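You operate a simulated robot arm through the tools that you are given. There is no shell and no other tool.

You run a simulated robot arm. Do the job below in one go: nothing can be reset, and whatever is moved stays where it is left.

TASK
Wipe up the ink smudge, then mark both yellow dumbbell pieces in the rack.
Fine: cloth pad for the smudge beside the ink box, then back; ink the marker first; mark them where they lie, one print each, within 4 mm of the middle; marker back, ink lid shut; the third piece stays unmarked. Set down upright: orange marker. What is to be rubbed or washed off counts as gone when no trace of it is left.

It is judged by the outcome, as a careful person would: the job done as asked, and still so three seconds after it is handed in. It fails if anything else is knocked over, pushed out of place, dropped, spilled or broken. A push-on lid holds only when it is set on centred and level and pressed home; a screw cap is set on level and turned clockwise until tight. Flat cloth is picked up by pressing the open fingertips on it (5 to 10 N) and closing them slowly along it; thin cloth reads only 2 to 8 mm in the jaws.

THE ROBOT
A 6-joint arm with a two-finger parallel gripper, fixed in place. Base frame: the origin is at the foot of the arm, x ahead of it, y to its left, z up; the work surface is at about z = 0.85. Units: m, degrees, N and s.
With the tool pointing down near the work surface it reaches from about 0.24 to 0.64 m from the base axis. Its first joint turns from -66.0 to 66.0 degrees. Payload 2.7 kg.
Tool frame: the origin (TCP) lies between the finger pads and is the grasp point; the fingertips stand 0.023 m ahead of it; z points along the fingers, y is the line along which they close. Largest opening 0.094 m; finger width 0.038, thickness 0.01; the body of the gripper, 0.054 by 0.096 m, starts 0.039 m behind the TCP.
Orientation is told as [roll, pitch, yaw] about the base's x, y, z axes, in that order, counted from this pose: with the fingers straight down and closing along the base's y, the tool's x points along the base's -x, its y along +y and its z along -z.

THE INTERFACE
- The arm moves only by the tool nudge_tool. Its argument "commands" is a list of rows, each an object (a shift or turn left out is 0, a gripper value left out holds the last) with "translation": the shift along the tool's x, y, z in mm, a list of three; "rot": the turn, a rotation vector about the tool's x, y, z in degrees, a list of three; "claw": the opening, from 0 (shut) to 1 (fully open). In form: [{"translation": [dx, dy, dz], "rot": [wx, wy, wz], "claw": claw}, ...]. A call has 1 to 20 rows; each row is the pose to reach, as a shift and turn from the pose commanded when the call began, along the tool's axes at that moment. A row lasts 0.2 s, in which the tool goes at most 0.05 m and 8.6 degrees; a call with a longer step from one row to the next is refused whole, and so is a gripper value outside its range. A pose out of reach is approached as far as the arm can. The call stops where the force on the tool passes 60 N (or 10 N more than at its start, if that is more) or the arm is blocked; 0.2 s more then pass. The fingers move at their own pace (about 0.045 m/s each) and stop on an object; they squeeze with about 26 N. The grip force told is the motor's: it shows also when the fingers shut on nothing. Time passes only in rows, and 0.2 s behind the last, so rows that repeat a pose let the fingers close. It gives the time, the measured TCP pose, the force on the tool (base axes), the opening and the grip force at its end, in the units of the frame above (readings bear some noise), with the torque about the TCP (base axes, N m) and any sound that the robot's microphone picked up.
- Cameras (640 x 400 px; columns grow to the right, rows downward): "scene" is fixed at [0.0692, -0.4276, 1.4068]; the picture's right is [0.82, -0.57, 0.00], its down [-0.32, -0.46, -0.83] and it looks along [0.47, 0.68, -0.56] (base axes); focal length 323 px, centre (320, 200). "wrist" rides on the gripper at [0.087, 0.016, -0.074] in the tool frame; the picture's right is [-0.18, 0.98, 0.00], its down [-0.58, -0.11, -0.81] and it looks along [-0.79, -0.15, 0.59] (tool axes); focal length 243 px, centre (320, 200). There is no depth. A picture from a camera that has moved, and an enlarged one, comes with that camera's place and axes in the base frame and with its lens.
- camera(camera): a new picture of that camera. The clock stands still meanwhile.
- inspect(camera, box): a new picture of the part [left, top, right, bottom] of that camera's present view, enlarged. The clock stands still meanwhile.
- close_job(): hands the job in; it is judged then, once.

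Places have to be worked out from the pictures, the camera data and where the tool is seen. Open the gripper and draw the arm clear of the work before you hand the job in, unless the task says otherwise.

The tools are called after ">>>" as a command line: name --argument value ..., lists and objects as JSON in quotes. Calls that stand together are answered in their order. nudge_tool: Moves the arm, as the interface text tells. Its arguments: {"type":"object","properties":{"commands":{"type":"array"}},"required":["commands"]} The other tools are called the same way: camera (camera) takes a picture; inspect (camera, box) takes an enlarged picture of a part of a camera's view; close_job () hands the job in.

At the start:

```text
time: 0.0
tool_pos: [0.3766, -0.098, 1.1897]
tcp_rot: [-0.1, 0.0, 0.1]
contact_force: [-0.7, 0.0, 0.2]
wrist_torque: [0.02, 0.01, 0.01]
opening: 0.094
grasp_force: 0.1
```

scene: 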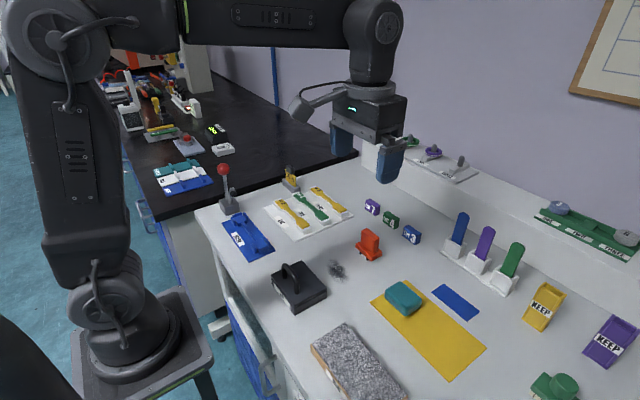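
wrist: 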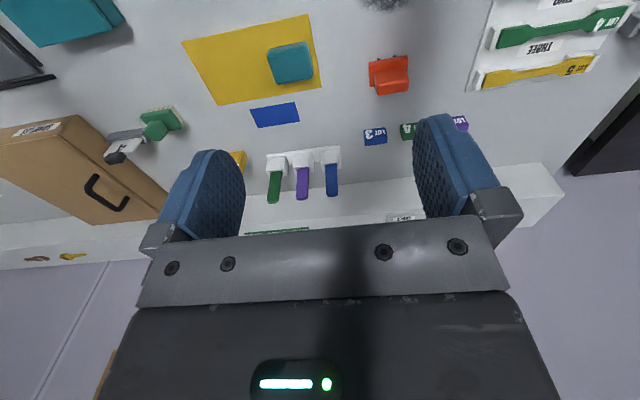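

I start by looking closely at the work area in enlarged pictures before moving anything.

>>> inspect --camera "scene" --box '[200, 150, 360, 250]'

>>> inspect --camera "scene" --box '[260, 220, 420, 320]'

>>> inspect --camera "scene" --box '[340, 180, 540, 305]'

>>> inspect --camera "scene" --box '[320, 260, 520, 385]'

```text
4.00 times, centred on (280, 200) of scene
camera zoom: at [0.0692, -0.4276, 1.4068], right [0.82, -0.57, 0.0], down [-0.32, -0.46, -0.83], along [0.47, 0.68, -0.56], focal length 1293 px, centre (480, 200)
```

zoom: 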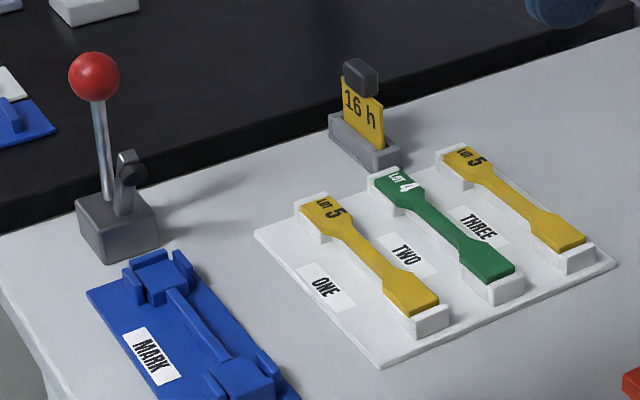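

```text
4.00 times, centred on (340, 270) of scene
camera zoom: at [0.0692, -0.4276, 1.4068], right [0.82, -0.57, 0.0], down [-0.32, -0.46, -0.83], along [0.47, 0.68, -0.56], focal length 1293 px, centre (240, -80)
```

zoom: 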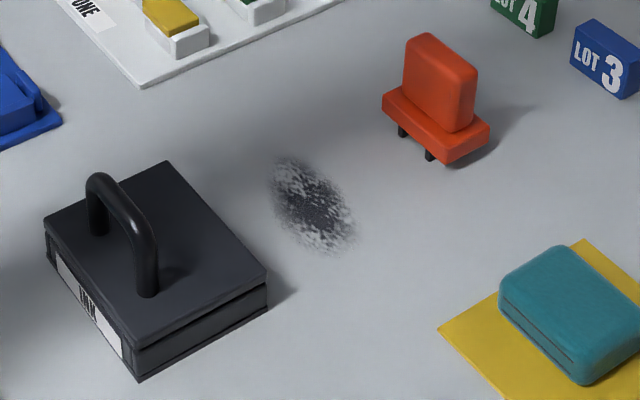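

```text
3.20 times, centred on (440, 242) of scene
camera zoom: at [0.0692, -0.4276, 1.4068], right [0.82, -0.57, 0.0], down [-0.32, -0.46, -0.83], along [0.47, 0.68, -0.56], focal length 1035 px, centre (-64, 64)
```

zoom: 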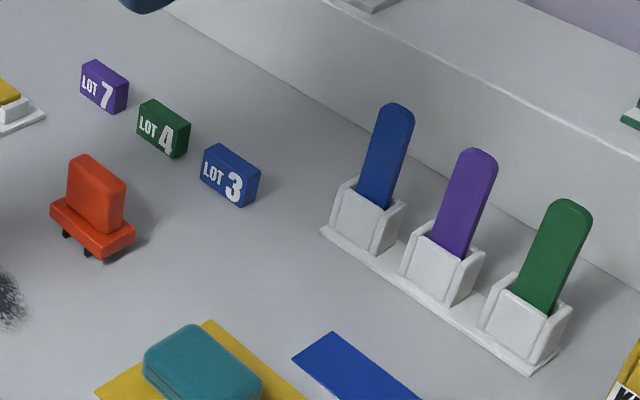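

```text
3.20 times, centred on (420, 322) of scene
camera zoom: at [0.0692, -0.4276, 1.4068], right [0.82, -0.57, 0.0], down [-0.32, -0.46, -0.83], along [0.47, 0.68, -0.56], focal length 1035 px, centre (0, -192)
```

zoom: 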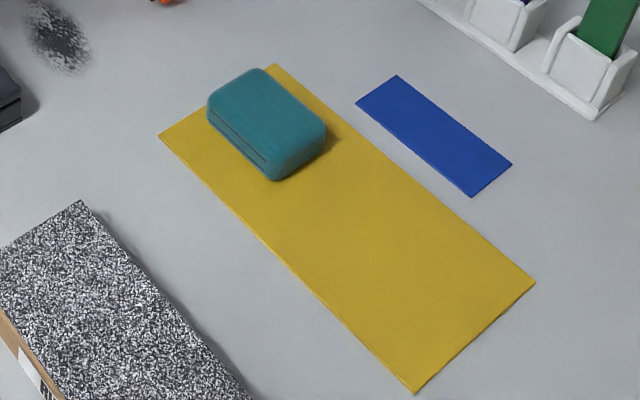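

The teal block on the yellow sheet looks like the cloth pad and the orange one with two feet is the marker. I check the same items from the wrist camera, and the rest of the scene, for detail.

>>> inspect --camera "wrist" --box '[180, 0, 420, 150]'

>>> inspect --camera "wrist" --box '[0, 0, 240, 150]'

>>> inspect --camera "wrist" --box '[400, 0, 640, 150]'

>>> inspect --camera "scene" --box '[440, 240, 640, 400]'

>>> inspect --camera "scene" --box '[260, 240, 340, 320]'

```text
2.67 times, centred on (300, 75) of wrist
camera zoom: at [0.2894, -0.0814, 1.2653], right [0.18, 0.98, 0.0], down [0.58, -0.11, 0.81], along [0.79, -0.15, -0.59], focal length 647 px, centre (373, 533)
```

zoom: 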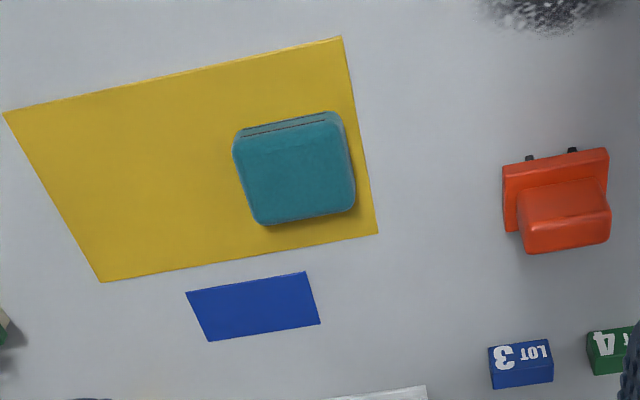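

```text
2.67 times, centred on (120, 75) of wrist
camera zoom: at [0.2894, -0.0814, 1.2653], right [0.18, 0.98, 0.0], down [0.58, -0.11, 0.81], along [0.79, -0.15, -0.59], focal length 647 px, centre (853, 533)
```

zoom: 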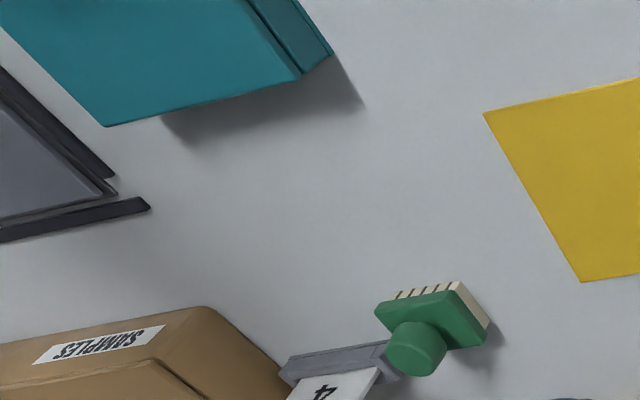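

```text
2.67 times, centred on (520, 75) of wrist
camera zoom: at [0.2894, -0.0814, 1.2653], right [0.18, 0.98, 0.0], down [0.58, -0.11, 0.81], along [0.79, -0.15, -0.59], focal length 647 px, centre (-213, 533)
```

zoom: 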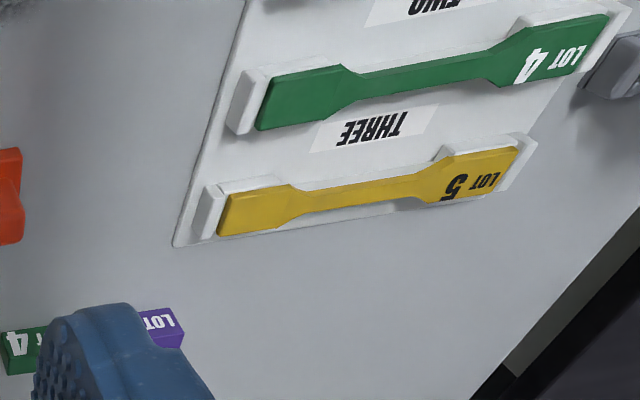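

```text
2.50 times, centred on (540, 320) of scene
camera zoom: at [0.0692, -0.4276, 1.4068], right [0.82, -0.57, 0.0], down [-0.32, -0.46, -0.83], along [0.47, 0.68, -0.56], focal length 808 px, centre (-230, -100)
```

zoom: 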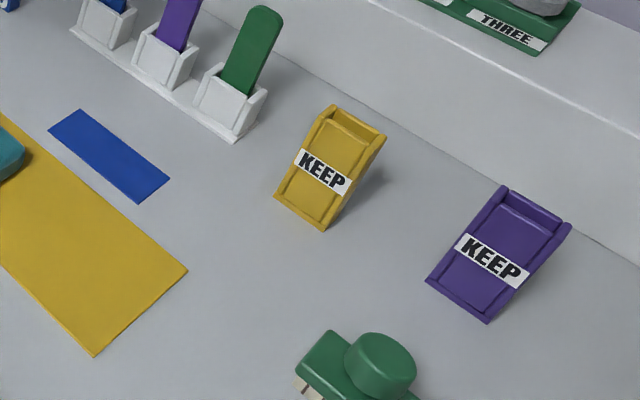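

```text
5.00 times, centred on (300, 280) of scene
camera zoom: at [0.0692, -0.4276, 1.4068], right [0.82, -0.57, 0.0], down [-0.32, -0.46, -0.83], along [0.47, 0.68, -0.56], focal length 1617 px, centre (420, -200)
```

zoom: 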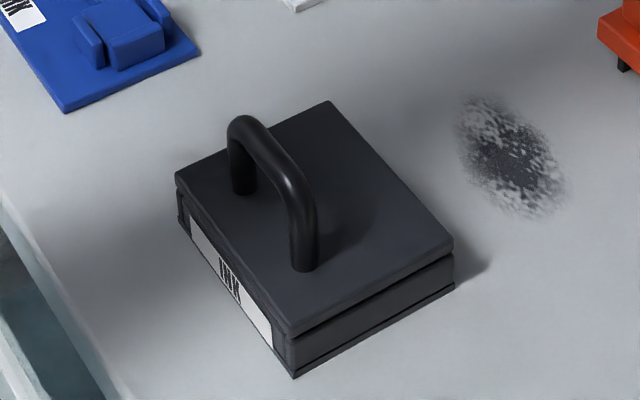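

The ink box seems about x 0.30–0.38, y −0.09–0.00 with its handle toward the robot, smudge near (0.40, −0.01), marker near (0.50, −0.015), pad near (0.46, −0.17). I draw the arm back toward the base to look at the box and smudge with the wrist camera.

>>> nudge_tool --commands '[{"translation": [29, 17, 22], "claw": 1}, {"translation": [58, 34, 45]}, {"translation": [87, 51, 67]}, {"translation": [116, 68, 90]}, {"translation": [116, 68, 90]}]'

>>> camera --camera "wrist"

>>> camera --camera "scene"

```text
time: 1.2
tool_pos: [0.2586, -0.0282, 1.102]
tcp_rot: [-0.1, -0.2, 0.0]
contact_force: [-0.6, 0.1, -0.1]
wrist_torque: [0.03, 0.0, -0.01]
opening: 0.0939
grasp_force: 0.1
```

```text
taken
camera wrist: at [0.1724, -0.0122, 1.1772], right [0.18, 0.98, 0.0], down [0.58, -0.11, 0.81], along [0.79, -0.15, -0.59], focal length 243 px, centre (320, 200)
```

wrist: 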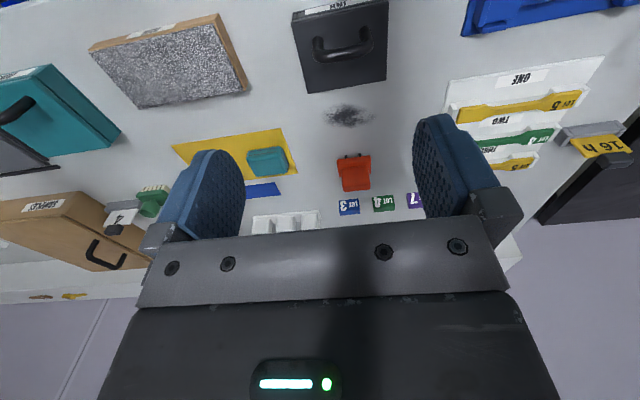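

```text
taken
```

scene: 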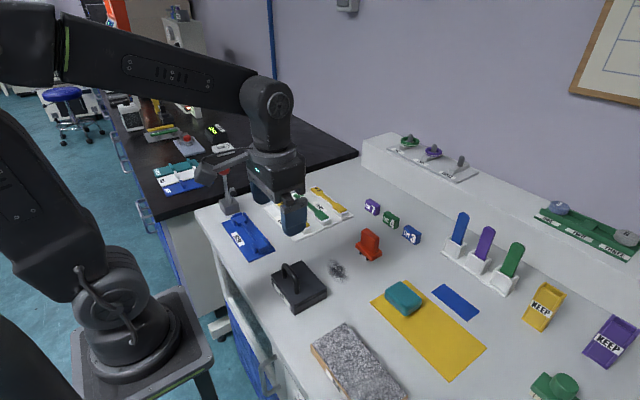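

I get clear views of the box, smudge, marker and rack from here; I enlarge each.

>>> inspect --camera "wrist" --box '[270, 0, 430, 100]'

>>> inspect --camera "wrist" --box '[280, 90, 440, 220]'

>>> inspect --camera "wrist" --box '[430, 50, 640, 181]'

>>> inspect --camera "wrist" --box '[0, 0, 260, 162]'

>>> inspect --camera "scene" --box '[345, 220, 395, 270]'

```text
4.00 times, centred on (350, 50) of wrist
camera zoom: at [0.1724, -0.0122, 1.1772], right [0.18, 0.98, 0.0], down [0.58, -0.11, 0.81], along [0.79, -0.15, -0.59], focal length 970 px, centre (200, 800)
```

zoom: 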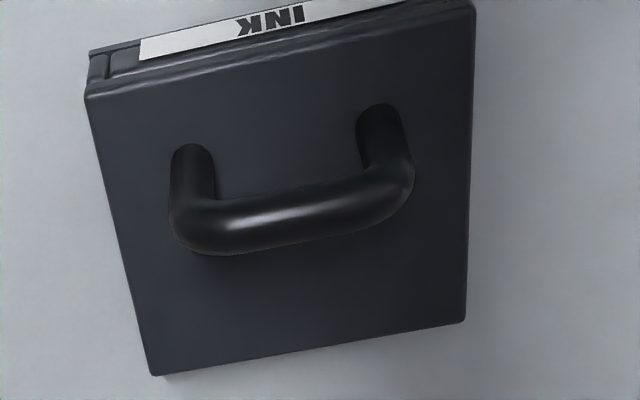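

```text
3.08 times, centred on (360, 155) of wrist
camera zoom: at [0.1724, -0.0122, 1.1772], right [0.18, 0.98, 0.0], down [0.58, -0.11, 0.81], along [0.79, -0.15, -0.59], focal length 746 px, centre (197, 338)
```

zoom: 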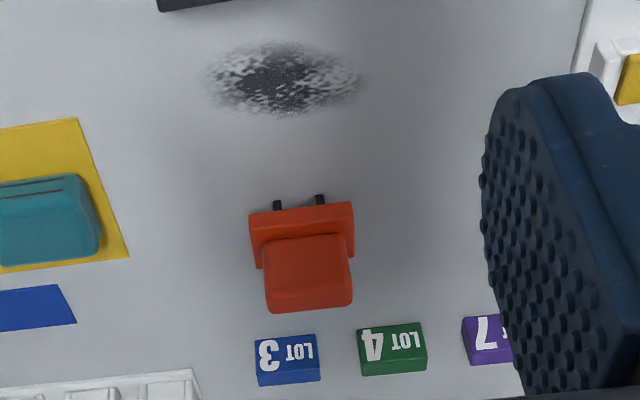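

```text
3.05 times, centred on (535, 116) of wrist
camera zoom: at [0.1724, -0.0122, 1.1772], right [0.18, 0.98, 0.0], down [0.58, -0.11, 0.81], along [0.79, -0.15, -0.59], focal length 739 px, centre (-335, 458)
```

zoom: 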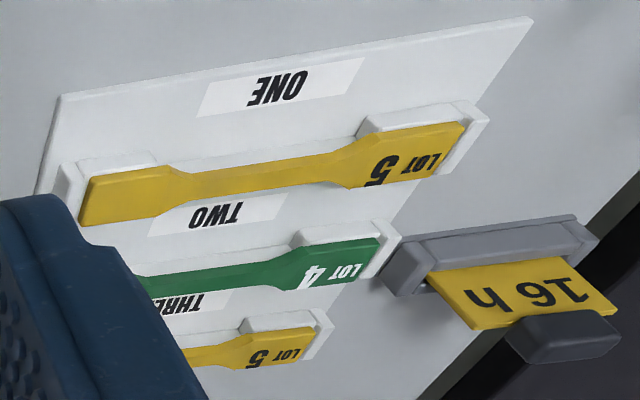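

```text
2.46 times, centred on (130, 81) of wrist
camera zoom: at [0.1724, -0.0122, 1.1772], right [0.18, 0.98, 0.0], down [0.58, -0.11, 0.81], along [0.79, -0.15, -0.59], focal length 597 px, centre (788, 493)
```

zoom: 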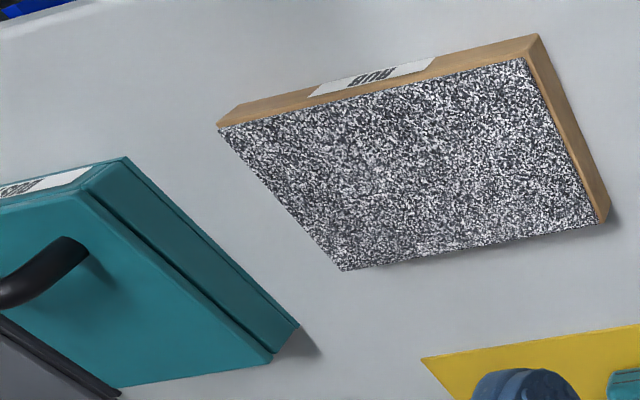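

```text
8.00 times, centred on (370, 245) of scene
camera zoom: at [0.0692, -0.4276, 1.4068], right [0.82, -0.57, 0.0], down [-0.32, -0.46, -0.83], along [0.47, 0.68, -0.56], focal length 2587 px, centre (-80, -160)
```

zoom: 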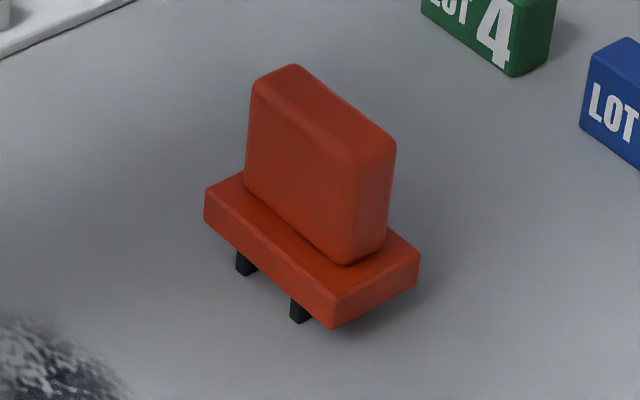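

The wrist view puts the smudge at about x 0.38–0.425, y −0.05–0.03, and the ink box handle (near its front, so a hinged lid is likely) at x≈0.277. Next I move over toward the cloth pad for a close look before grasping it.

>>> nudge_tool --commands '[{"translation": [-20, -26, 20], "claw": 1}, {"translation": [-40, -53, 40]}, {"translation": [-60, -79, 60]}, {"translation": [-80, -106, 80]}, {"translation": [-100, -132, 100]}, {"translation": [-100, -132, 100]}]'

>>> camera --camera "wrist"

>>> inspect --camera "wrist" --box '[240, 80, 420, 200]'

>>> inspect --camera "scene" --box '[370, 265, 450, 325]'

```text
time: 2.6
tool_pos: [0.3595, -0.1643, 1.0011]
tcp_rot: [-0.1, -0.2, 0.1]
contact_force: [0.6, 0.5, -0.8]
wrist_torque: [0.05, 0.0, 0.03]
opening: 0.094
grasp_force: 0.0
```

```text
taken
camera wrist: at [0.2723, -0.1481, 1.075], right [0.18, 0.98, 0.0], down [0.58, -0.11, 0.81], along [0.79, -0.15, -0.59], focal length 243 px, centre (320, 200)
```

wrist: 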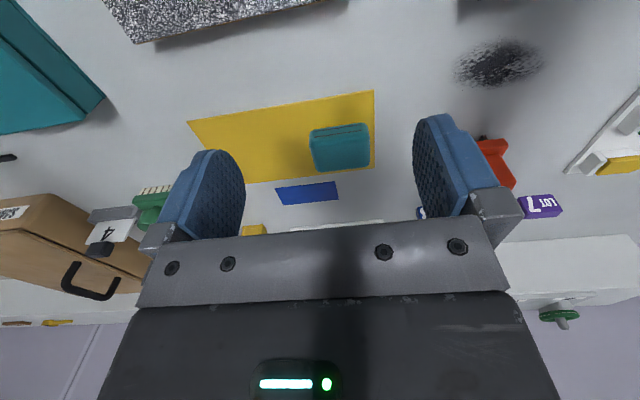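

```text
3.33 times, centred on (330, 140) of wrist
camera zoom: at [0.2723, -0.1481, 1.075], right [0.18, 0.98, 0.0], down [0.58, -0.11, 0.81], along [0.79, -0.15, -0.59], focal length 809 px, centre (287, 400)
```

zoom: 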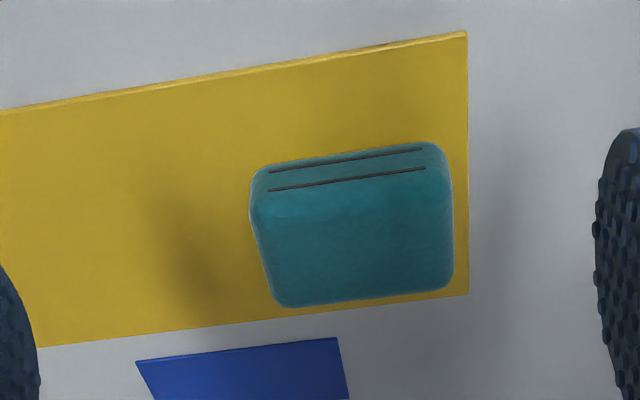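

```text
6.67 times, centred on (410, 295) of scene
camera zoom: at [0.0692, -0.4276, 1.4068], right [0.82, -0.57, 0.0], down [-0.32, -0.46, -0.83], along [0.47, 0.68, -0.56], focal length 2156 px, centre (-280, -433)
```

zoom: 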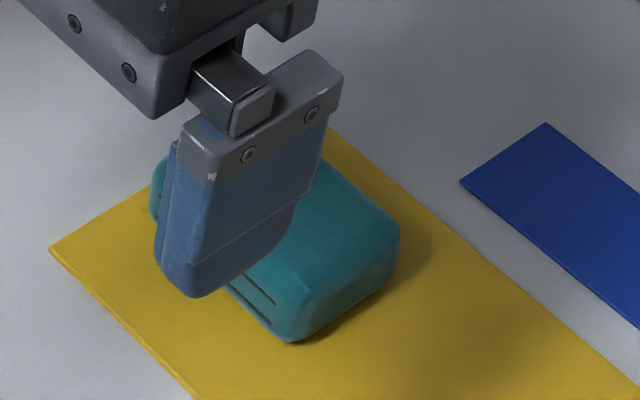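

The pad spans about x 0.443–0.487, y −0.190–−0.128 and is roughly 20 mm high, with its seam side facing the robot. I move above its centre (0.465, −0.159) with open jaws closing along y.

>>> nudge_tool --commands '[{"translation": [-35, 2, 17], "claw": 1}, {"translation": [-70, 4, 34]}, {"translation": [-105, 5, 51]}, {"translation": [-105, 5, 80]}, {"translation": [-105, 5, 80]}]'

>>> camera --camera "wrist"

>>> inspect --camera "scene" --box '[370, 245, 470, 325]'

```text
time: 3.8
tool_pos: [0.4665, -0.161, 0.9204]
tcp_rot: [-0.2, -0.1, 0.1]
contact_force: [0.2, 0.1, 0.1]
wrist_torque: [-0.02, 0.0, 0.01]
opening: 0.0939
grasp_force: 0.0
```

```text
taken
camera wrist: at [0.3805, -0.1445, 0.9945], right [0.18, 0.98, 0.0], down [0.58, -0.11, 0.81], along [0.79, -0.15, -0.59], focal length 243 px, centre (320, 200)
```

wrist: 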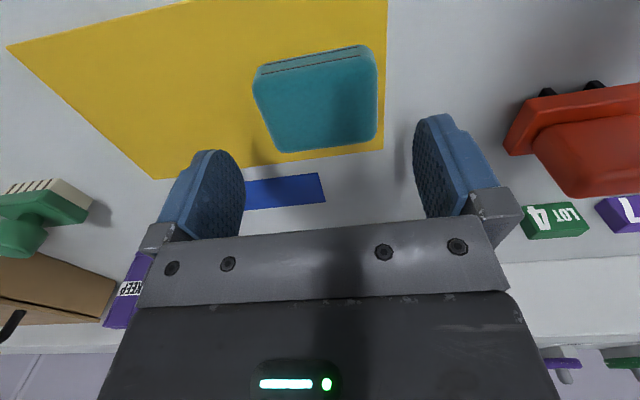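

```text
5.00 times, centred on (420, 285) of scene
camera zoom: at [0.0692, -0.4276, 1.4068], right [0.82, -0.57, 0.0], down [-0.32, -0.46, -0.83], along [0.47, 0.68, -0.56], focal length 1617 px, centre (-180, -225)
```

zoom: 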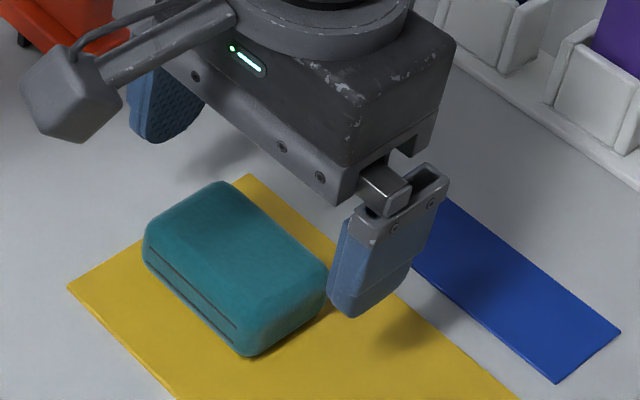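

The pad centre checks out at about (0.4655, −0.161), right under the jaws. I lower to z≈0.879 so the fingertips end about 5 mm above the sheet, then close.

>>> nudge_tool --commands '[{"translation": [0, 0, 15], "claw": 1}, {"translation": [0, 0, 28]}, {"translation": [0, 0, 36]}, {"translation": [0, 0, 41]}, {"translation": [0, 0, 41]}]'

```text
time: 5.0
tool_pos: [0.4656, -0.1581, 0.8788]
tcp_rot: [0.0, 0.0, 0.1]
contact_force: [0.0, -0.1, 0.2]
wrist_torque: [-0.03, 0.0, -0.01]
opening: 0.0941
grasp_force: 0.0
```

No contact on the way down, TCP at z 0.879. I close the fingers on the pad.

>>> nudge_tool --commands '[{"claw": 0.7}, {"claw": 0.6}, {"claw": 0.5}, {"claw": 0.4}, {"claw": 0.3}, {"claw": 0.3}]'

>>> inspect --camera "scene" --box '[370, 245, 470, 325]'

```text
time: 6.4
tool_pos: [0.4651, -0.1575, 0.8793]
tcp_rot: [-0.1, -0.1, 0.1]
contact_force: [-0.5, 0.5, 0.2]
wrist_torque: [-0.06, 0.03, 0.02]
opening: 0.0642
grasp_force: 25.6
```

```text
5.00 times, centred on (420, 285) of scene
camera zoom: at [0.0692, -0.4276, 1.4068], right [0.82, -0.57, 0.0], down [-0.32, -0.46, -0.83], along [0.47, 0.68, -0.56], focal length 1617 px, centre (-180, -225)
```

zoom: 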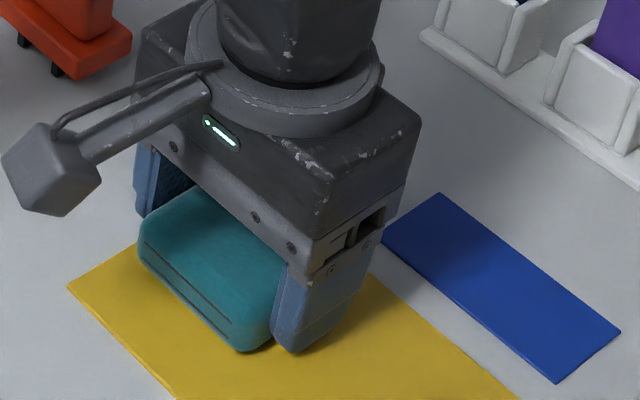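

The pad is held (opening 64 mm, 25 N). I lift it 60 mm, move it to above the smudge and check with pictures.

>>> nudge_tool --commands '[{"translation": [0, 0, -20], "claw": 0.3}, {"translation": [0, 0, -45]}, {"translation": [0, 0, -70]}, {"translation": [32, 20, -70]}, {"translation": [63, 50, -70]}, {"translation": [63, 85, -70]}, {"translation": [63, 120, -70]}, {"translation": [63, 149, -70]}, {"translation": [63, 149, -70]}]'

>>> camera --camera "wrist"

>>> inspect --camera "scene" --box '[270, 215, 430, 315]'

>>> inspect --camera "scene" --box '[360, 255, 520, 385]'

```text
time: 8.4
tool_pos: [0.4015, -0.0058, 0.9491]
tcp_rot: [0.0, -0.2, 0.0]
contact_force: [0.9, -0.8, -0.4]
wrist_torque: [0.03, -0.03, 0.0]
opening: 0.0639
grasp_force: 25.4
```

```text
taken
camera wrist: at [0.3148, 0.0102, 1.0239], right [0.18, 0.98, 0.0], down [0.58, -0.11, 0.81], along [0.79, -0.15, -0.59], focal length 243 px, centre (320, 200)
```

wrist: 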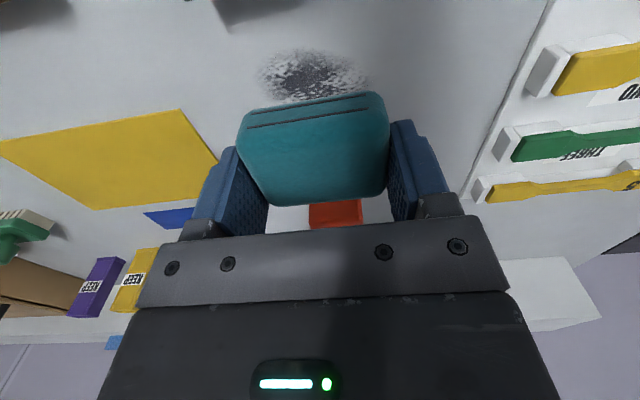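

```text
4.00 times, centred on (350, 265) of scene
camera zoom: at [0.0692, -0.4276, 1.4068], right [0.82, -0.57, 0.0], down [-0.32, -0.46, -0.83], along [0.47, 0.68, -0.56], focal length 1293 px, centre (200, -60)
```

zoom: 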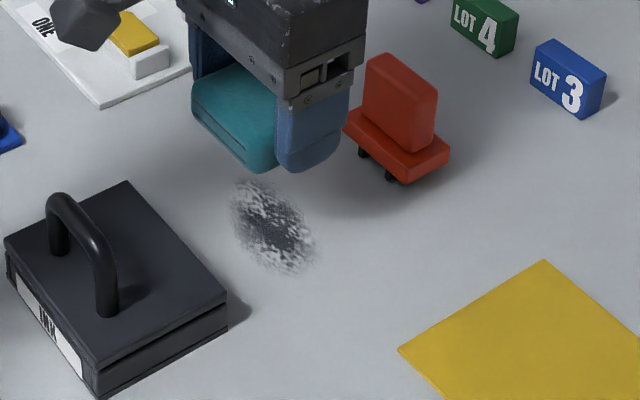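

```text
3.08 times, centred on (440, 320) of scene
camera zoom: at [0.0692, -0.4276, 1.4068], right [0.82, -0.57, 0.0], down [-0.32, -0.46, -0.83], along [0.47, 0.68, -0.56], focal length 995 px, centre (-49, -169)
```

zoom: 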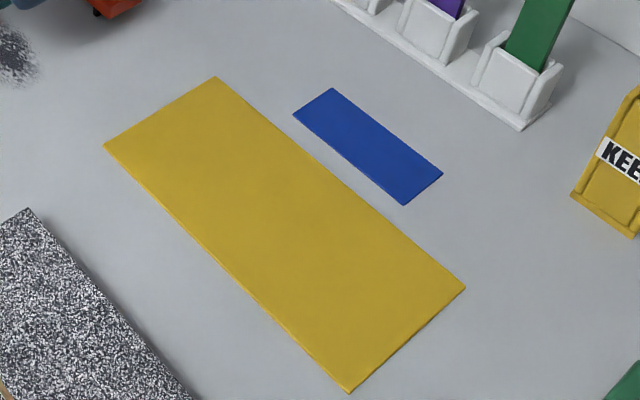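

The pad hangs level over the smudge (centre ≈ (0.400, −0.010)) and the sheet stayed in place. I lower it gently toward contact.

>>> nudge_tool --commands '[{"translation": [0, 0, 25], "claw": 0.3}, {"translation": [0, 0, 48]}, {"translation": [0, 0, 62]}, {"translation": [0, 0, 66]}, {"translation": [0, 0, 68]}, {"translation": [0, 0, 70]}, {"translation": [0, 0, 71]}, {"translation": [0, 0, 71]}]'

```text
time: 10.2
tool_pos: [0.4025, -0.007, 0.8777]
tcp_rot: [-0.1, -0.1, 0.0]
contact_force: [0.2, 0.2, 0.1]
wrist_torque: [-0.01, 0.01, -0.02]
opening: 0.0643
grasp_force: 25.7
```

No contact force yet at z 0.878; I go down in 0.5–1 mm steps until a few newtons show.

>>> nudge_tool --commands '[{"translation": [0, 0, 0.5], "claw": 0.3}, {"translation": [0, 0, 1.0]}, {"translation": [0, 0, 1.0]}]'

```text
time: 11.0
tool_pos: [0.4027, -0.0087, 0.8769]
tcp_rot: [-0.1, -0.1, 0.1]
contact_force: [-0.2, 0.7, -0.6]
wrist_torque: [0.01, -0.03, 0.01]
opening: 0.0641
grasp_force: 26.4
```

>>> nudge_tool --commands '[{"translation": [0, 0, 0.5], "claw": 0.3}, {"translation": [0, 0, 1.0]}, {"translation": [0, 0, 1.0]}]'

```text
time: 11.8
tool_pos: [0.4026, -0.0072, 0.877]
tcp_rot: [0.0, -0.2, 0.1]
contact_force: [-0.4, 1.9, 3.6]
wrist_torque: [0.06, 0.06, -0.02]
opening: 0.0639
grasp_force: 25.6
```

Contact shows at about 3.6 N. I press about 1 mm more to reach a firm wiping pressure.

>>> nudge_tool --commands '[{"translation": [0, 0, 0.5], "claw": 0.3}, {"translation": [0, 0, 1.0]}, {"translation": [0, 0, 1.0]}]'

```text
time: 12.6
tool_pos: [0.4025, -0.0083, 0.8755]
tcp_rot: [0.1, -0.3, 0.0]
contact_force: [-5.1, 3.1, 26.3]
wrist_torque: [0.09, 0.36, -0.01]
opening: 0.0643
grasp_force: 26.0
```

That rose to 26 N, which is more than needed, so I back off 0.7 mm and wipe back and forth along y.

>>> nudge_tool --commands '[{"translation": [0, 0, -0.7], "claw": 0.3}, {"translation": [0, 0, -0.7]}]'

```text
time: 13.2
tool_pos: [0.4042, -0.0089, 0.8765]
tcp_rot: [-0.1, -0.2, 0.0]
contact_force: [-0.3, -1.0, 25.6]
wrist_torque: [0.05, 0.16, -0.02]
opening: 0.0639
grasp_force: 26.2
```

The force still reads about 25 N, so I ease up another 0.8 mm and read again.

>>> nudge_tool --commands '[{"translation": [0, 0, -0.4], "claw": 0.3}, {"translation": [0, 0, -0.8]}, {"translation": [0, 0, -0.8]}]'

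```text
time: 14.0
tool_pos: [0.4029, -0.0075, 0.876]
tcp_rot: [0.0, -0.1, 0.1]
contact_force: [-0.7, -2.1, 22.5]
wrist_torque: [-0.06, -0.02, -0.02]
opening: 0.0641
grasp_force: 25.7
```

The force barely drops (22.5 N), so there is some lag in the arm; I raise another 1 mm with a pause.

>>> nudge_tool --commands '[{"translation": [0, 0, -0.5], "claw": 0.3}, {"translation": [0, 0, -1.0]}, {"translation": [0, 0, -1.0]}, {"translation": [0, 0, -1.0]}]'

```text
time: 15.0
tool_pos: [0.4023, -0.0075, 0.8774]
tcp_rot: [-0.1, 0.1, -0.1]
contact_force: [-0.1, 0.4, -0.5]
wrist_torque: [-0.04, 0.03, 0.01]
opening: 0.0644
grasp_force: 25.4
```

Contact is clear of load again, so the surface is reached near 1–1.5 mm lower. I press 1.2 mm and wipe slowly along y over the whole smudge, watching the force.

>>> nudge_tool --commands '[{"translation": [0, 0, 0.6], "claw": 0.3}, {"translation": [0, 0, 1.2]}, {"translation": [0, 8, 1.2]}, {"translation": [0, 16, 1.2]}, {"translation": [0, 24, 1.2]}, {"translation": [0, 32, 1.2]}, {"translation": [0, 24, 1.2]}, {"translation": [0, 16, 1.2]}, {"translation": [0, 8, 1.2]}, {"translation": [0, 0, 1.2]}]'

```text
time: 17.2
tool_pos: [0.4037, -0.0091, 0.8773]
tcp_rot: [-0.1, -0.1, 0.0]
contact_force: [-0.2, -1.3, -0.3]
wrist_torque: [-0.04, 0.02, -0.03]
opening: 0.064
grasp_force: 25.7
```

No load built up in that stroke, so I lower 0.8 mm more and repeat the stroke to the other side.

>>> nudge_tool --commands '[{"translation": [0, 0, 0.4], "claw": 0.3}, {"translation": [0, 0, 0.8]}, {"translation": [0, -8, 0.8]}, {"translation": [0, -16, 0.8]}, {"translation": [0, -24, 0.8]}, {"translation": [0, -32, 0.8]}]'

```text
time: 18.6
tool_pos: [0.4024, -0.0395, 0.8762]
tcp_rot: [-0.1, -0.1, 0.1]
contact_force: [0.7, 2.8, 5.8]
wrist_torque: [0.12, -0.08, 0.02]
opening: 0.064
grasp_force: 26.0
```

Now it drags with about 6 N down. I add 0.3 mm and wipe the full length back and forth.

>>> nudge_tool --commands '[{"translation": [0, 8, 0.3], "claw": 0.3}, {"translation": [0, 16, 0.3]}, {"translation": [0, 24, 0.3]}, {"translation": [0, 32, 0.3]}, {"translation": [0, 40, 0.3]}, {"translation": [0, 48, 0.3]}, {"translation": [0, 56, 0.3]}, {"translation": [0, 66, 0.3]}, {"translation": [6, 66, 0.3]}, {"translation": [6, 56, 0.3]}, {"translation": [6, 48, 0.3]}, {"translation": [6, 40, 0.3]}, {"translation": [6, 32, 0.3]}, {"translation": [6, 24, 0.3]}, {"translation": [6, 16, 0.3]}, {"translation": [6, 8, 0.3]}, {"translation": [6, 0, 0.3]}]'

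>>> inspect --camera "scene" --box '[270, 215, 430, 315]'

>>> camera --camera "wrist"

```text
time: 22.2
tool_pos: [0.3969, -0.0391, 0.8766]
tcp_rot: [-0.2, -0.1, 0.2]
contact_force: [0.1, 0.8, 1.4]
wrist_torque: [0.04, -0.04, 0.04]
opening: 0.0639
grasp_force: 26.2
```

```text
4.00 times, centred on (350, 265) of scene
camera zoom: at [0.0691, -0.4276, 1.4069], right [0.82, -0.57, 0.0], down [-0.32, -0.46, -0.83], along [0.47, 0.68, -0.56], focal length 1293 px, centre (200, -60)
```

zoom: 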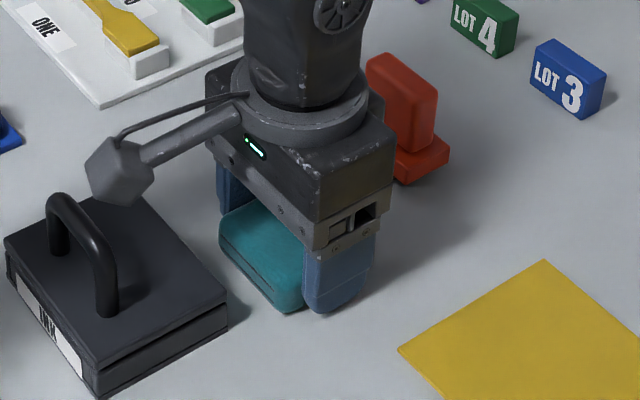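

```text
taken
camera wrist: at [0.3102, -0.0239, 0.951], right [0.18, 0.98, 0.0], down [0.58, -0.11, 0.81], along [0.79, -0.15, -0.59], focal length 243 px, centre (320, 200)
```

wrist: 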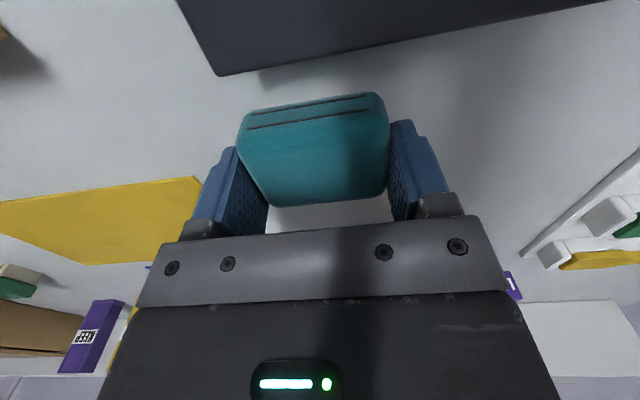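

The part of the smudge I can see looks clean already. I make another pass a bit further from the box (x≈0.408), pressing slightly more.

>>> nudge_tool --commands '[{"translation": [-6, 0, 0.4], "claw": 0.3}, {"translation": [-12, 0, 0.6]}, {"translation": [-12, 8, 0.6]}, {"translation": [-12, 16, 0.6]}, {"translation": [-12, 24, 0.6]}, {"translation": [-12, 32, 0.6]}, {"translation": [-12, 40, 0.6]}, {"translation": [-12, 48, 0.6]}, {"translation": [-12, 56, 0.6]}, {"translation": [-12, 66, 0.6]}, {"translation": [-6, 66, 0.6]}, {"translation": [-6, 56, 0.6]}, {"translation": [-6, 48, 0.6]}, {"translation": [-6, 40, 0.6]}, {"translation": [-6, 32, 0.6]}, {"translation": [-6, 24, 0.6]}, {"translation": [-6, 16, 0.6]}, {"translation": [-6, 8, 0.6]}, {"translation": [-6, 0, 0.6]}]'

```text
time: 26.2
tool_pos: [0.403, -0.0392, 0.8753]
tcp_rot: [-0.1, -0.2, 0.0]
contact_force: [-0.6, 12.7, 28.3]
wrist_torque: [0.28, 0.02, -0.08]
opening: 0.064
grasp_force: 25.9
```

That pass ran with a firm 28 N. I lift the pad straight up and look at the table.

>>> nudge_tool --commands '[{"translation": [0, 0, -10], "claw": 0.3}, {"translation": [0, 0, -40]}, {"translation": [0, 0, -80]}, {"translation": [0, 0, -80]}]'

>>> camera --camera "wrist"

>>> inspect --camera "scene" --box '[290, 225, 410, 300]'

>>> inspect --camera "wrist" --box '[200, 0, 440, 150]'

```text
time: 27.2
tool_pos: [0.402, -0.0402, 0.9543]
tcp_rot: [0.0, -0.1, 0.1]
contact_force: [0.5, 0.4, -0.9]
wrist_torque: [0.0, 0.0, -0.03]
opening: 0.0642
grasp_force: 26.4
```

```text
taken
camera wrist: at [0.3149, -0.0237, 1.0301], right [0.18, 0.98, 0.0], down [0.58, -0.11, 0.81], along [0.79, -0.15, -0.59], focal length 243 px, centre (320, 200)
```

wrist: 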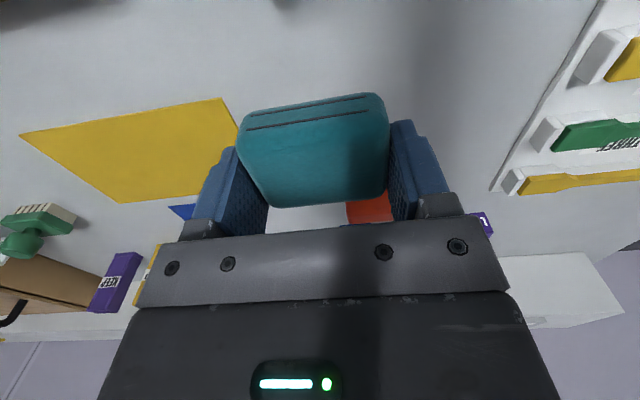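

```text
5.33 times, centred on (350, 262) of scene
camera zoom: at [0.0692, -0.4276, 1.4068], right [0.82, -0.57, 0.0], down [-0.32, -0.46, -0.83], along [0.47, 0.68, -0.56], focal length 1725 px, centre (160, -133)
```

zoom: 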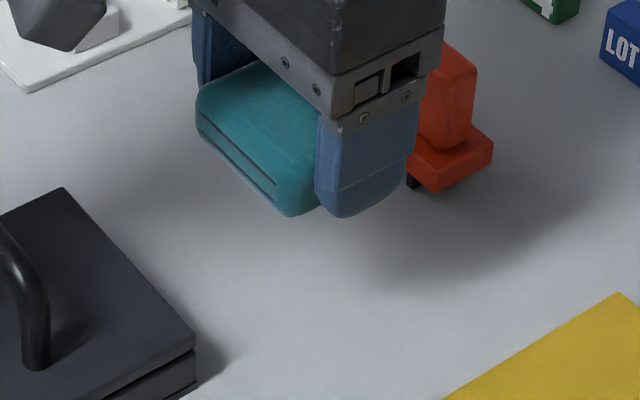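

```text
2.67 times, centred on (320, 75) of wrist
camera zoom: at [0.3149, -0.0237, 1.0301], right [0.18, 0.98, 0.0], down [0.58, -0.11, 0.81], along [0.79, -0.15, -0.59], focal length 647 px, centre (320, 533)
```

zoom: 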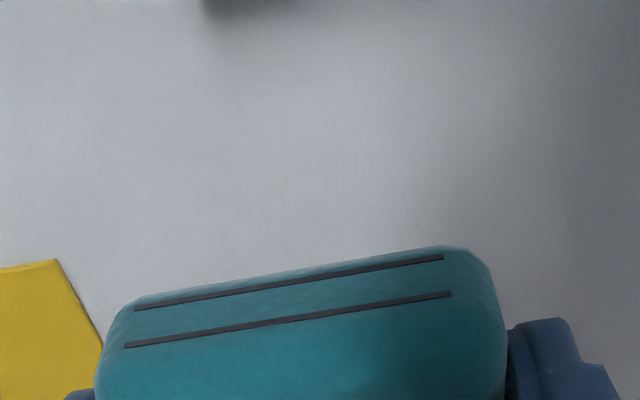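

The table is clean where the smudge was. I carry the pad back over the yellow sheet to its old spot (x 0.4655, y −0.159), first along −y, then +x.

>>> nudge_tool --commands '[{"translation": [0, -40, 0], "claw": 0.3}, {"translation": [0, -80, 0]}, {"translation": [-20, -117, 0]}, {"translation": [-45, -117, 10]}, {"translation": [-63, -117, 35]}, {"translation": [-63, -117, 60]}, {"translation": [-63, -117, 68]}, {"translation": [-63, -117, 72]}, {"translation": [-63, -117, 73]}, {"translation": [-63, -117, 73]}]'

>>> inspect --camera "scene" --box '[370, 245, 470, 325]'

```text
time: 29.4
tool_pos: [0.4664, -0.1582, 0.8826]
tcp_rot: [-0.1, -0.1, 0.2]
contact_force: [0.0, 0.1, -1.6]
wrist_torque: [0.01, -0.03, 0.01]
opening: 0.0642
grasp_force: 26.0
```

```text
5.00 times, centred on (420, 285) of scene
camera zoom: at [0.0692, -0.4276, 1.4068], right [0.82, -0.57, 0.0], down [-0.32, -0.46, -0.83], along [0.47, 0.68, -0.56], focal length 1617 px, centre (-180, -225)
```

zoom: 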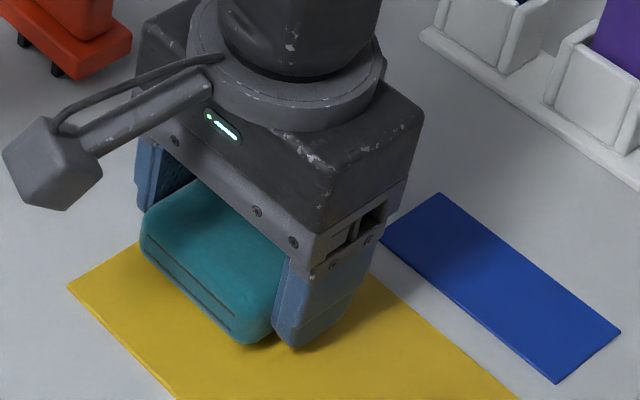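

The pad is right above its old spot, about 3 mm up. I lower it in small steps until it rests.

>>> nudge_tool --commands '[{"translation": [0, 0, 1], "claw": 0.3}, {"translation": [0, 0, 2]}, {"translation": [0, 0, 3]}, {"translation": [0, 0, 3.4]}, {"translation": [0, 0, 3.4]}]'

```text
time: 30.6
tool_pos: [0.4653, -0.157, 0.8797]
tcp_rot: [0.0, -0.1, 0.0]
contact_force: [-0.2, 0.1, -0.4]
wrist_torque: [0.02, -0.02, 0.01]
opening: 0.0643
grasp_force: 26.4
```

Still unloaded at z 0.8797; I go down a further millimetre or so.

>>> nudge_tool --commands '[{"translation": [0, 0, 0.6], "claw": 0.3}, {"translation": [0, 0, 1.2]}, {"translation": [0, 0, 1.2]}]'

```text
time: 31.4
tool_pos: [0.4664, -0.1571, 0.8776]
tcp_rot: [-0.2, -0.2, 0.1]
contact_force: [-1.4, 2.2, 7.0]
wrist_torque: [0.07, -0.04, 0.04]
opening: 0.0642
grasp_force: 26.2
```

The pad rests on the sheet (7 N). I open the fingers gradually and lift clear.

>>> nudge_tool --commands '[{"translation": [0, 0, -0.5], "claw": 0.72}, {"translation": [0, 0, -0.5], "claw": 0.78}, {"translation": [0, 0, -0.5], "claw": 0.85}, {"translation": [0, 0, -0.5], "claw": 0.95}, {"translation": [0, 0, -0.5], "claw": 1}, {"translation": [0, 0, -0.5], "claw": 1}]'

>>> nudge_tool --commands '[{"translation": [0, 0, -15], "claw": 1}, {"translation": [0, 0, -45]}, {"translation": [0, 0, -90]}, {"translation": [0, 0, -90]}]'

>>> camera --camera "scene"

>>> inspect --camera "scene" --box '[270, 225, 430, 325]'

```text
time: 32.8
tool_pos: [0.4663, -0.1569, 0.8782]
tcp_rot: [-0.1, 0.0, 0.1]
contact_force: [0.3, -0.3, -0.6]
wrist_torque: [0.02, 0.01, 0.01]
opening: 0.094
grasp_force: 0.1
```

```text
time: 33.8
tool_pos: [0.4649, -0.1568, 0.969]
tcp_rot: [0.0, -0.1, 0.1]
contact_force: [0.2, 0.5, -0.5]
wrist_torque: [0.01, -0.03, 0.0]
opening: 0.0941
grasp_force: 0.0
```

```text
taken
```

scene: 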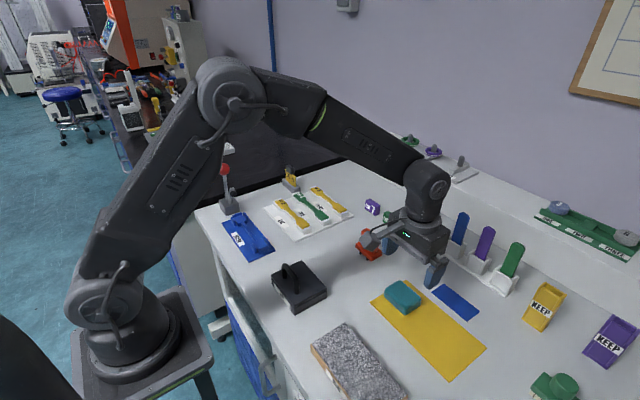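

```text
4.00 times, centred on (350, 275) of scene
camera zoom: at [0.0692, -0.4276, 1.4068], right [0.82, -0.57, 0.0], down [-0.32, -0.46, -0.83], along [0.47, 0.68, -0.56], focal length 1293 px, centre (200, -100)
```

zoom: 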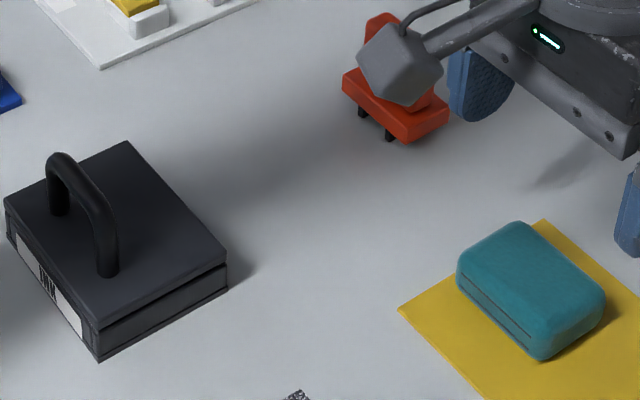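

The smudge is gone and the pad is back on its sheet. Next I move back over the ink box to study the lid and handle.

>>> nudge_tool --commands '[{"translation": [10, 5, -40], "claw": 1}, {"translation": [45, 28, -45]}, {"translation": [80, 52, -45]}, {"translation": [115, 76, -45]}, {"translation": [150, 100, -45]}, {"translation": [185, 125, -40]}, {"translation": [215, 147, -31]}, {"translation": [215, 147, -31]}]'

>>> camera --camera "wrist"

>>> inspect --camera "wrist" --box '[230, 50, 430, 175]'

>>> inspect --camera "scene" --box '[260, 240, 340, 320]'

```text
time: 35.6
tool_pos: [0.2476, -0.0094, 0.9963]
tcp_rot: [-0.2, -0.1, 0.0]
contact_force: [0.1, 0.3, -0.1]
wrist_torque: [0.0, -0.01, -0.01]
opening: 0.0937
grasp_force: 0.1
```

```text
taken
camera wrist: at [0.1616, 0.0069, 1.0716], right [0.18, 0.98, 0.0], down [0.58, -0.11, 0.81], along [0.79, -0.15, -0.59], focal length 243 px, centre (320, 200)
```

wrist: 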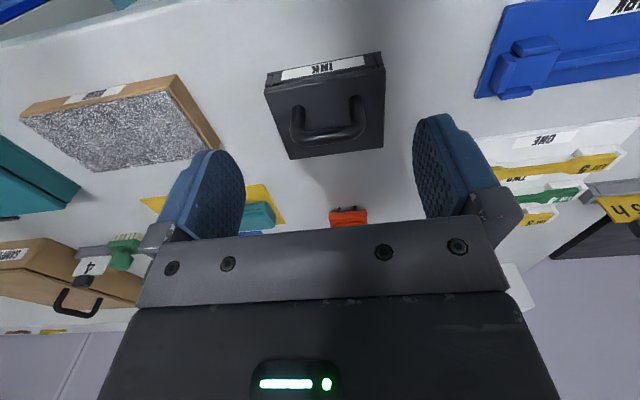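

```text
3.20 times, centred on (330, 112) of wrist
camera zoom: at [0.1616, 0.0069, 1.0716], right [0.18, 0.98, 0.0], down [0.58, -0.11, 0.81], along [0.79, -0.15, -0.59], focal length 776 px, centre (288, 480)
```

zoom: 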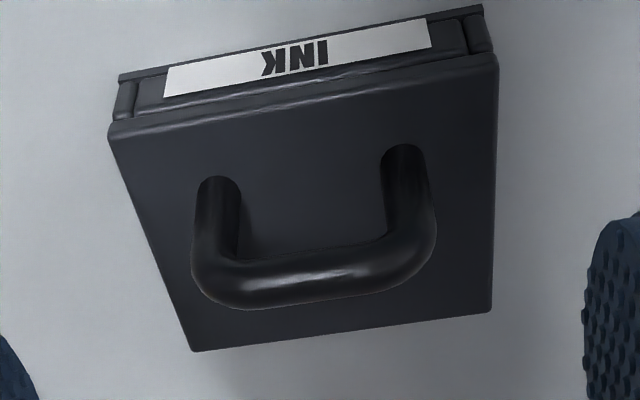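

```text
5.00 times, centred on (300, 280) of scene
camera zoom: at [0.0692, -0.4276, 1.4068], right [0.82, -0.57, 0.0], down [-0.32, -0.46, -0.83], along [0.47, 0.68, -0.56], focal length 1617 px, centre (420, -200)
```

zoom: 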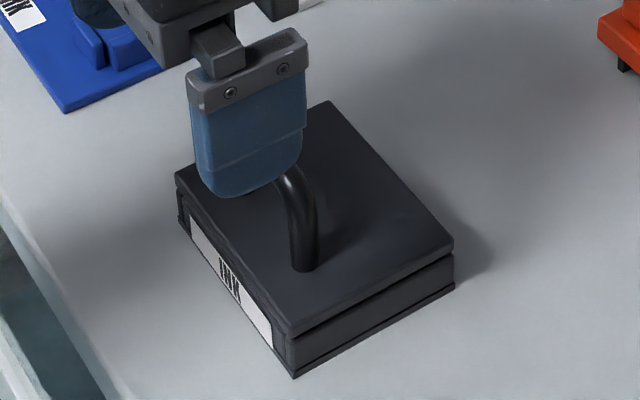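

The lid top is at z≈0.880 spanning x 0.260–0.339; the handle posts stand at x≈0.282, y −0.036 and 0.015, crossbar at z≈0.923. I'll straddle the handle from outside along y at z≈0.914 so that the lid can pivot between the pads.

>>> nudge_tool --commands '[{"translation": [-17, 0, 10], "claw": 1}, {"translation": [-34, -1, 30]}, {"translation": [-34, -1, 50]}, {"translation": [-34, -1, 68]}, {"translation": [-34, -1, 82]}, {"translation": [-34, -1, 82]}]'

>>> inspect --camera "scene" --box '[240, 225, 360, 325]'

>>> camera --camera "wrist"

```text
time: 37.0
tool_pos: [0.2836, -0.0108, 0.9128]
tcp_rot: [0.0, -0.1, 0.0]
contact_force: [0.0, -0.3, -0.1]
wrist_torque: [-0.01, -0.01, -0.01]
opening: 0.094
grasp_force: 0.1
```

```text
4.00 times, centred on (300, 275) of scene
camera zoom: at [0.0692, -0.4276, 1.4068], right [0.82, -0.57, 0.0], down [-0.32, -0.46, -0.83], along [0.47, 0.68, -0.56], focal length 1293 px, centre (400, -100)
```

zoom: 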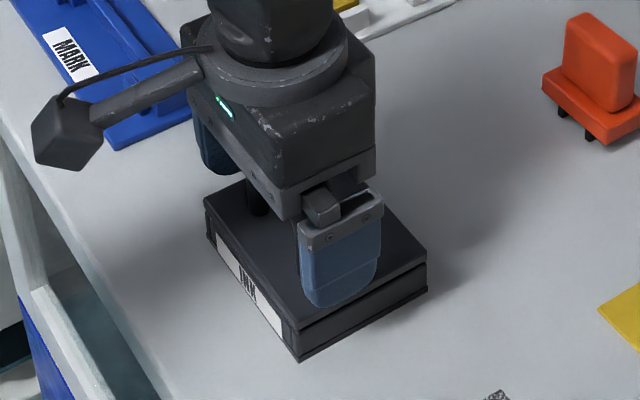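

```text
taken
camera wrist: at [0.1972, 0.0057, 0.9883], right [0.18, 0.98, 0.0], down [0.58, -0.11, 0.81], along [0.79, -0.15, -0.59], focal length 243 px, centre (320, 200)
```

wrist: 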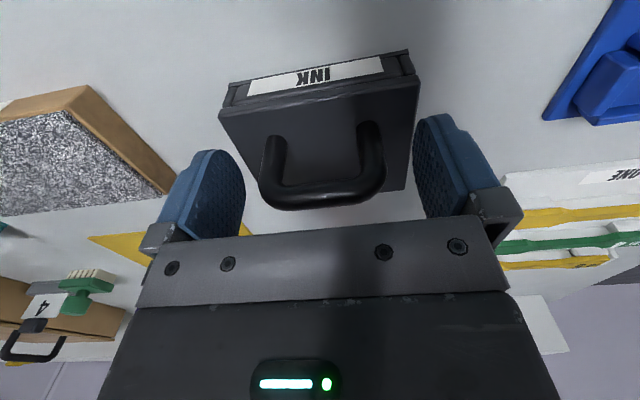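

The jaws straddle the handle without contact. I close on it and then test with a 3 mm lift along the expected hinge arc.

>>> nudge_tool --commands '[{"claw": 0.8}, {"claw": 0.7}, {"claw": 0.6}, {"claw": 0.5}, {"claw": 0.4}, {"claw": 0.4}, {"claw": 0.4}]'

```text
time: 38.6
tool_pos: [0.2847, -0.0097, 0.913]
tcp_rot: [0.0, -0.1, -0.1]
contact_force: [-0.6, 14.4, -3.7]
wrist_torque: [1.02, 0.17, -0.01]
opening: 0.0608
grasp_force: 45.1
```

The handle is held (61 mm) but pushes the tool toward +y with 14 N, so I shift about 1 mm that way to centre on it.

>>> nudge_tool --commands '[{"translation": [0, 0.6, 0], "claw": 0.4}, {"translation": [0, 1.0, 0]}, {"translation": [0, 1.0, 0]}]'

```text
time: 39.4
tool_pos: [0.284, -0.0095, 0.915]
tcp_rot: [-0.1, 0.0, 0.0]
contact_force: [3.4, 16.8, -21.7]
wrist_torque: [0.63, 1.01, 0.17]
opening: 0.0607
grasp_force: 44.6
```

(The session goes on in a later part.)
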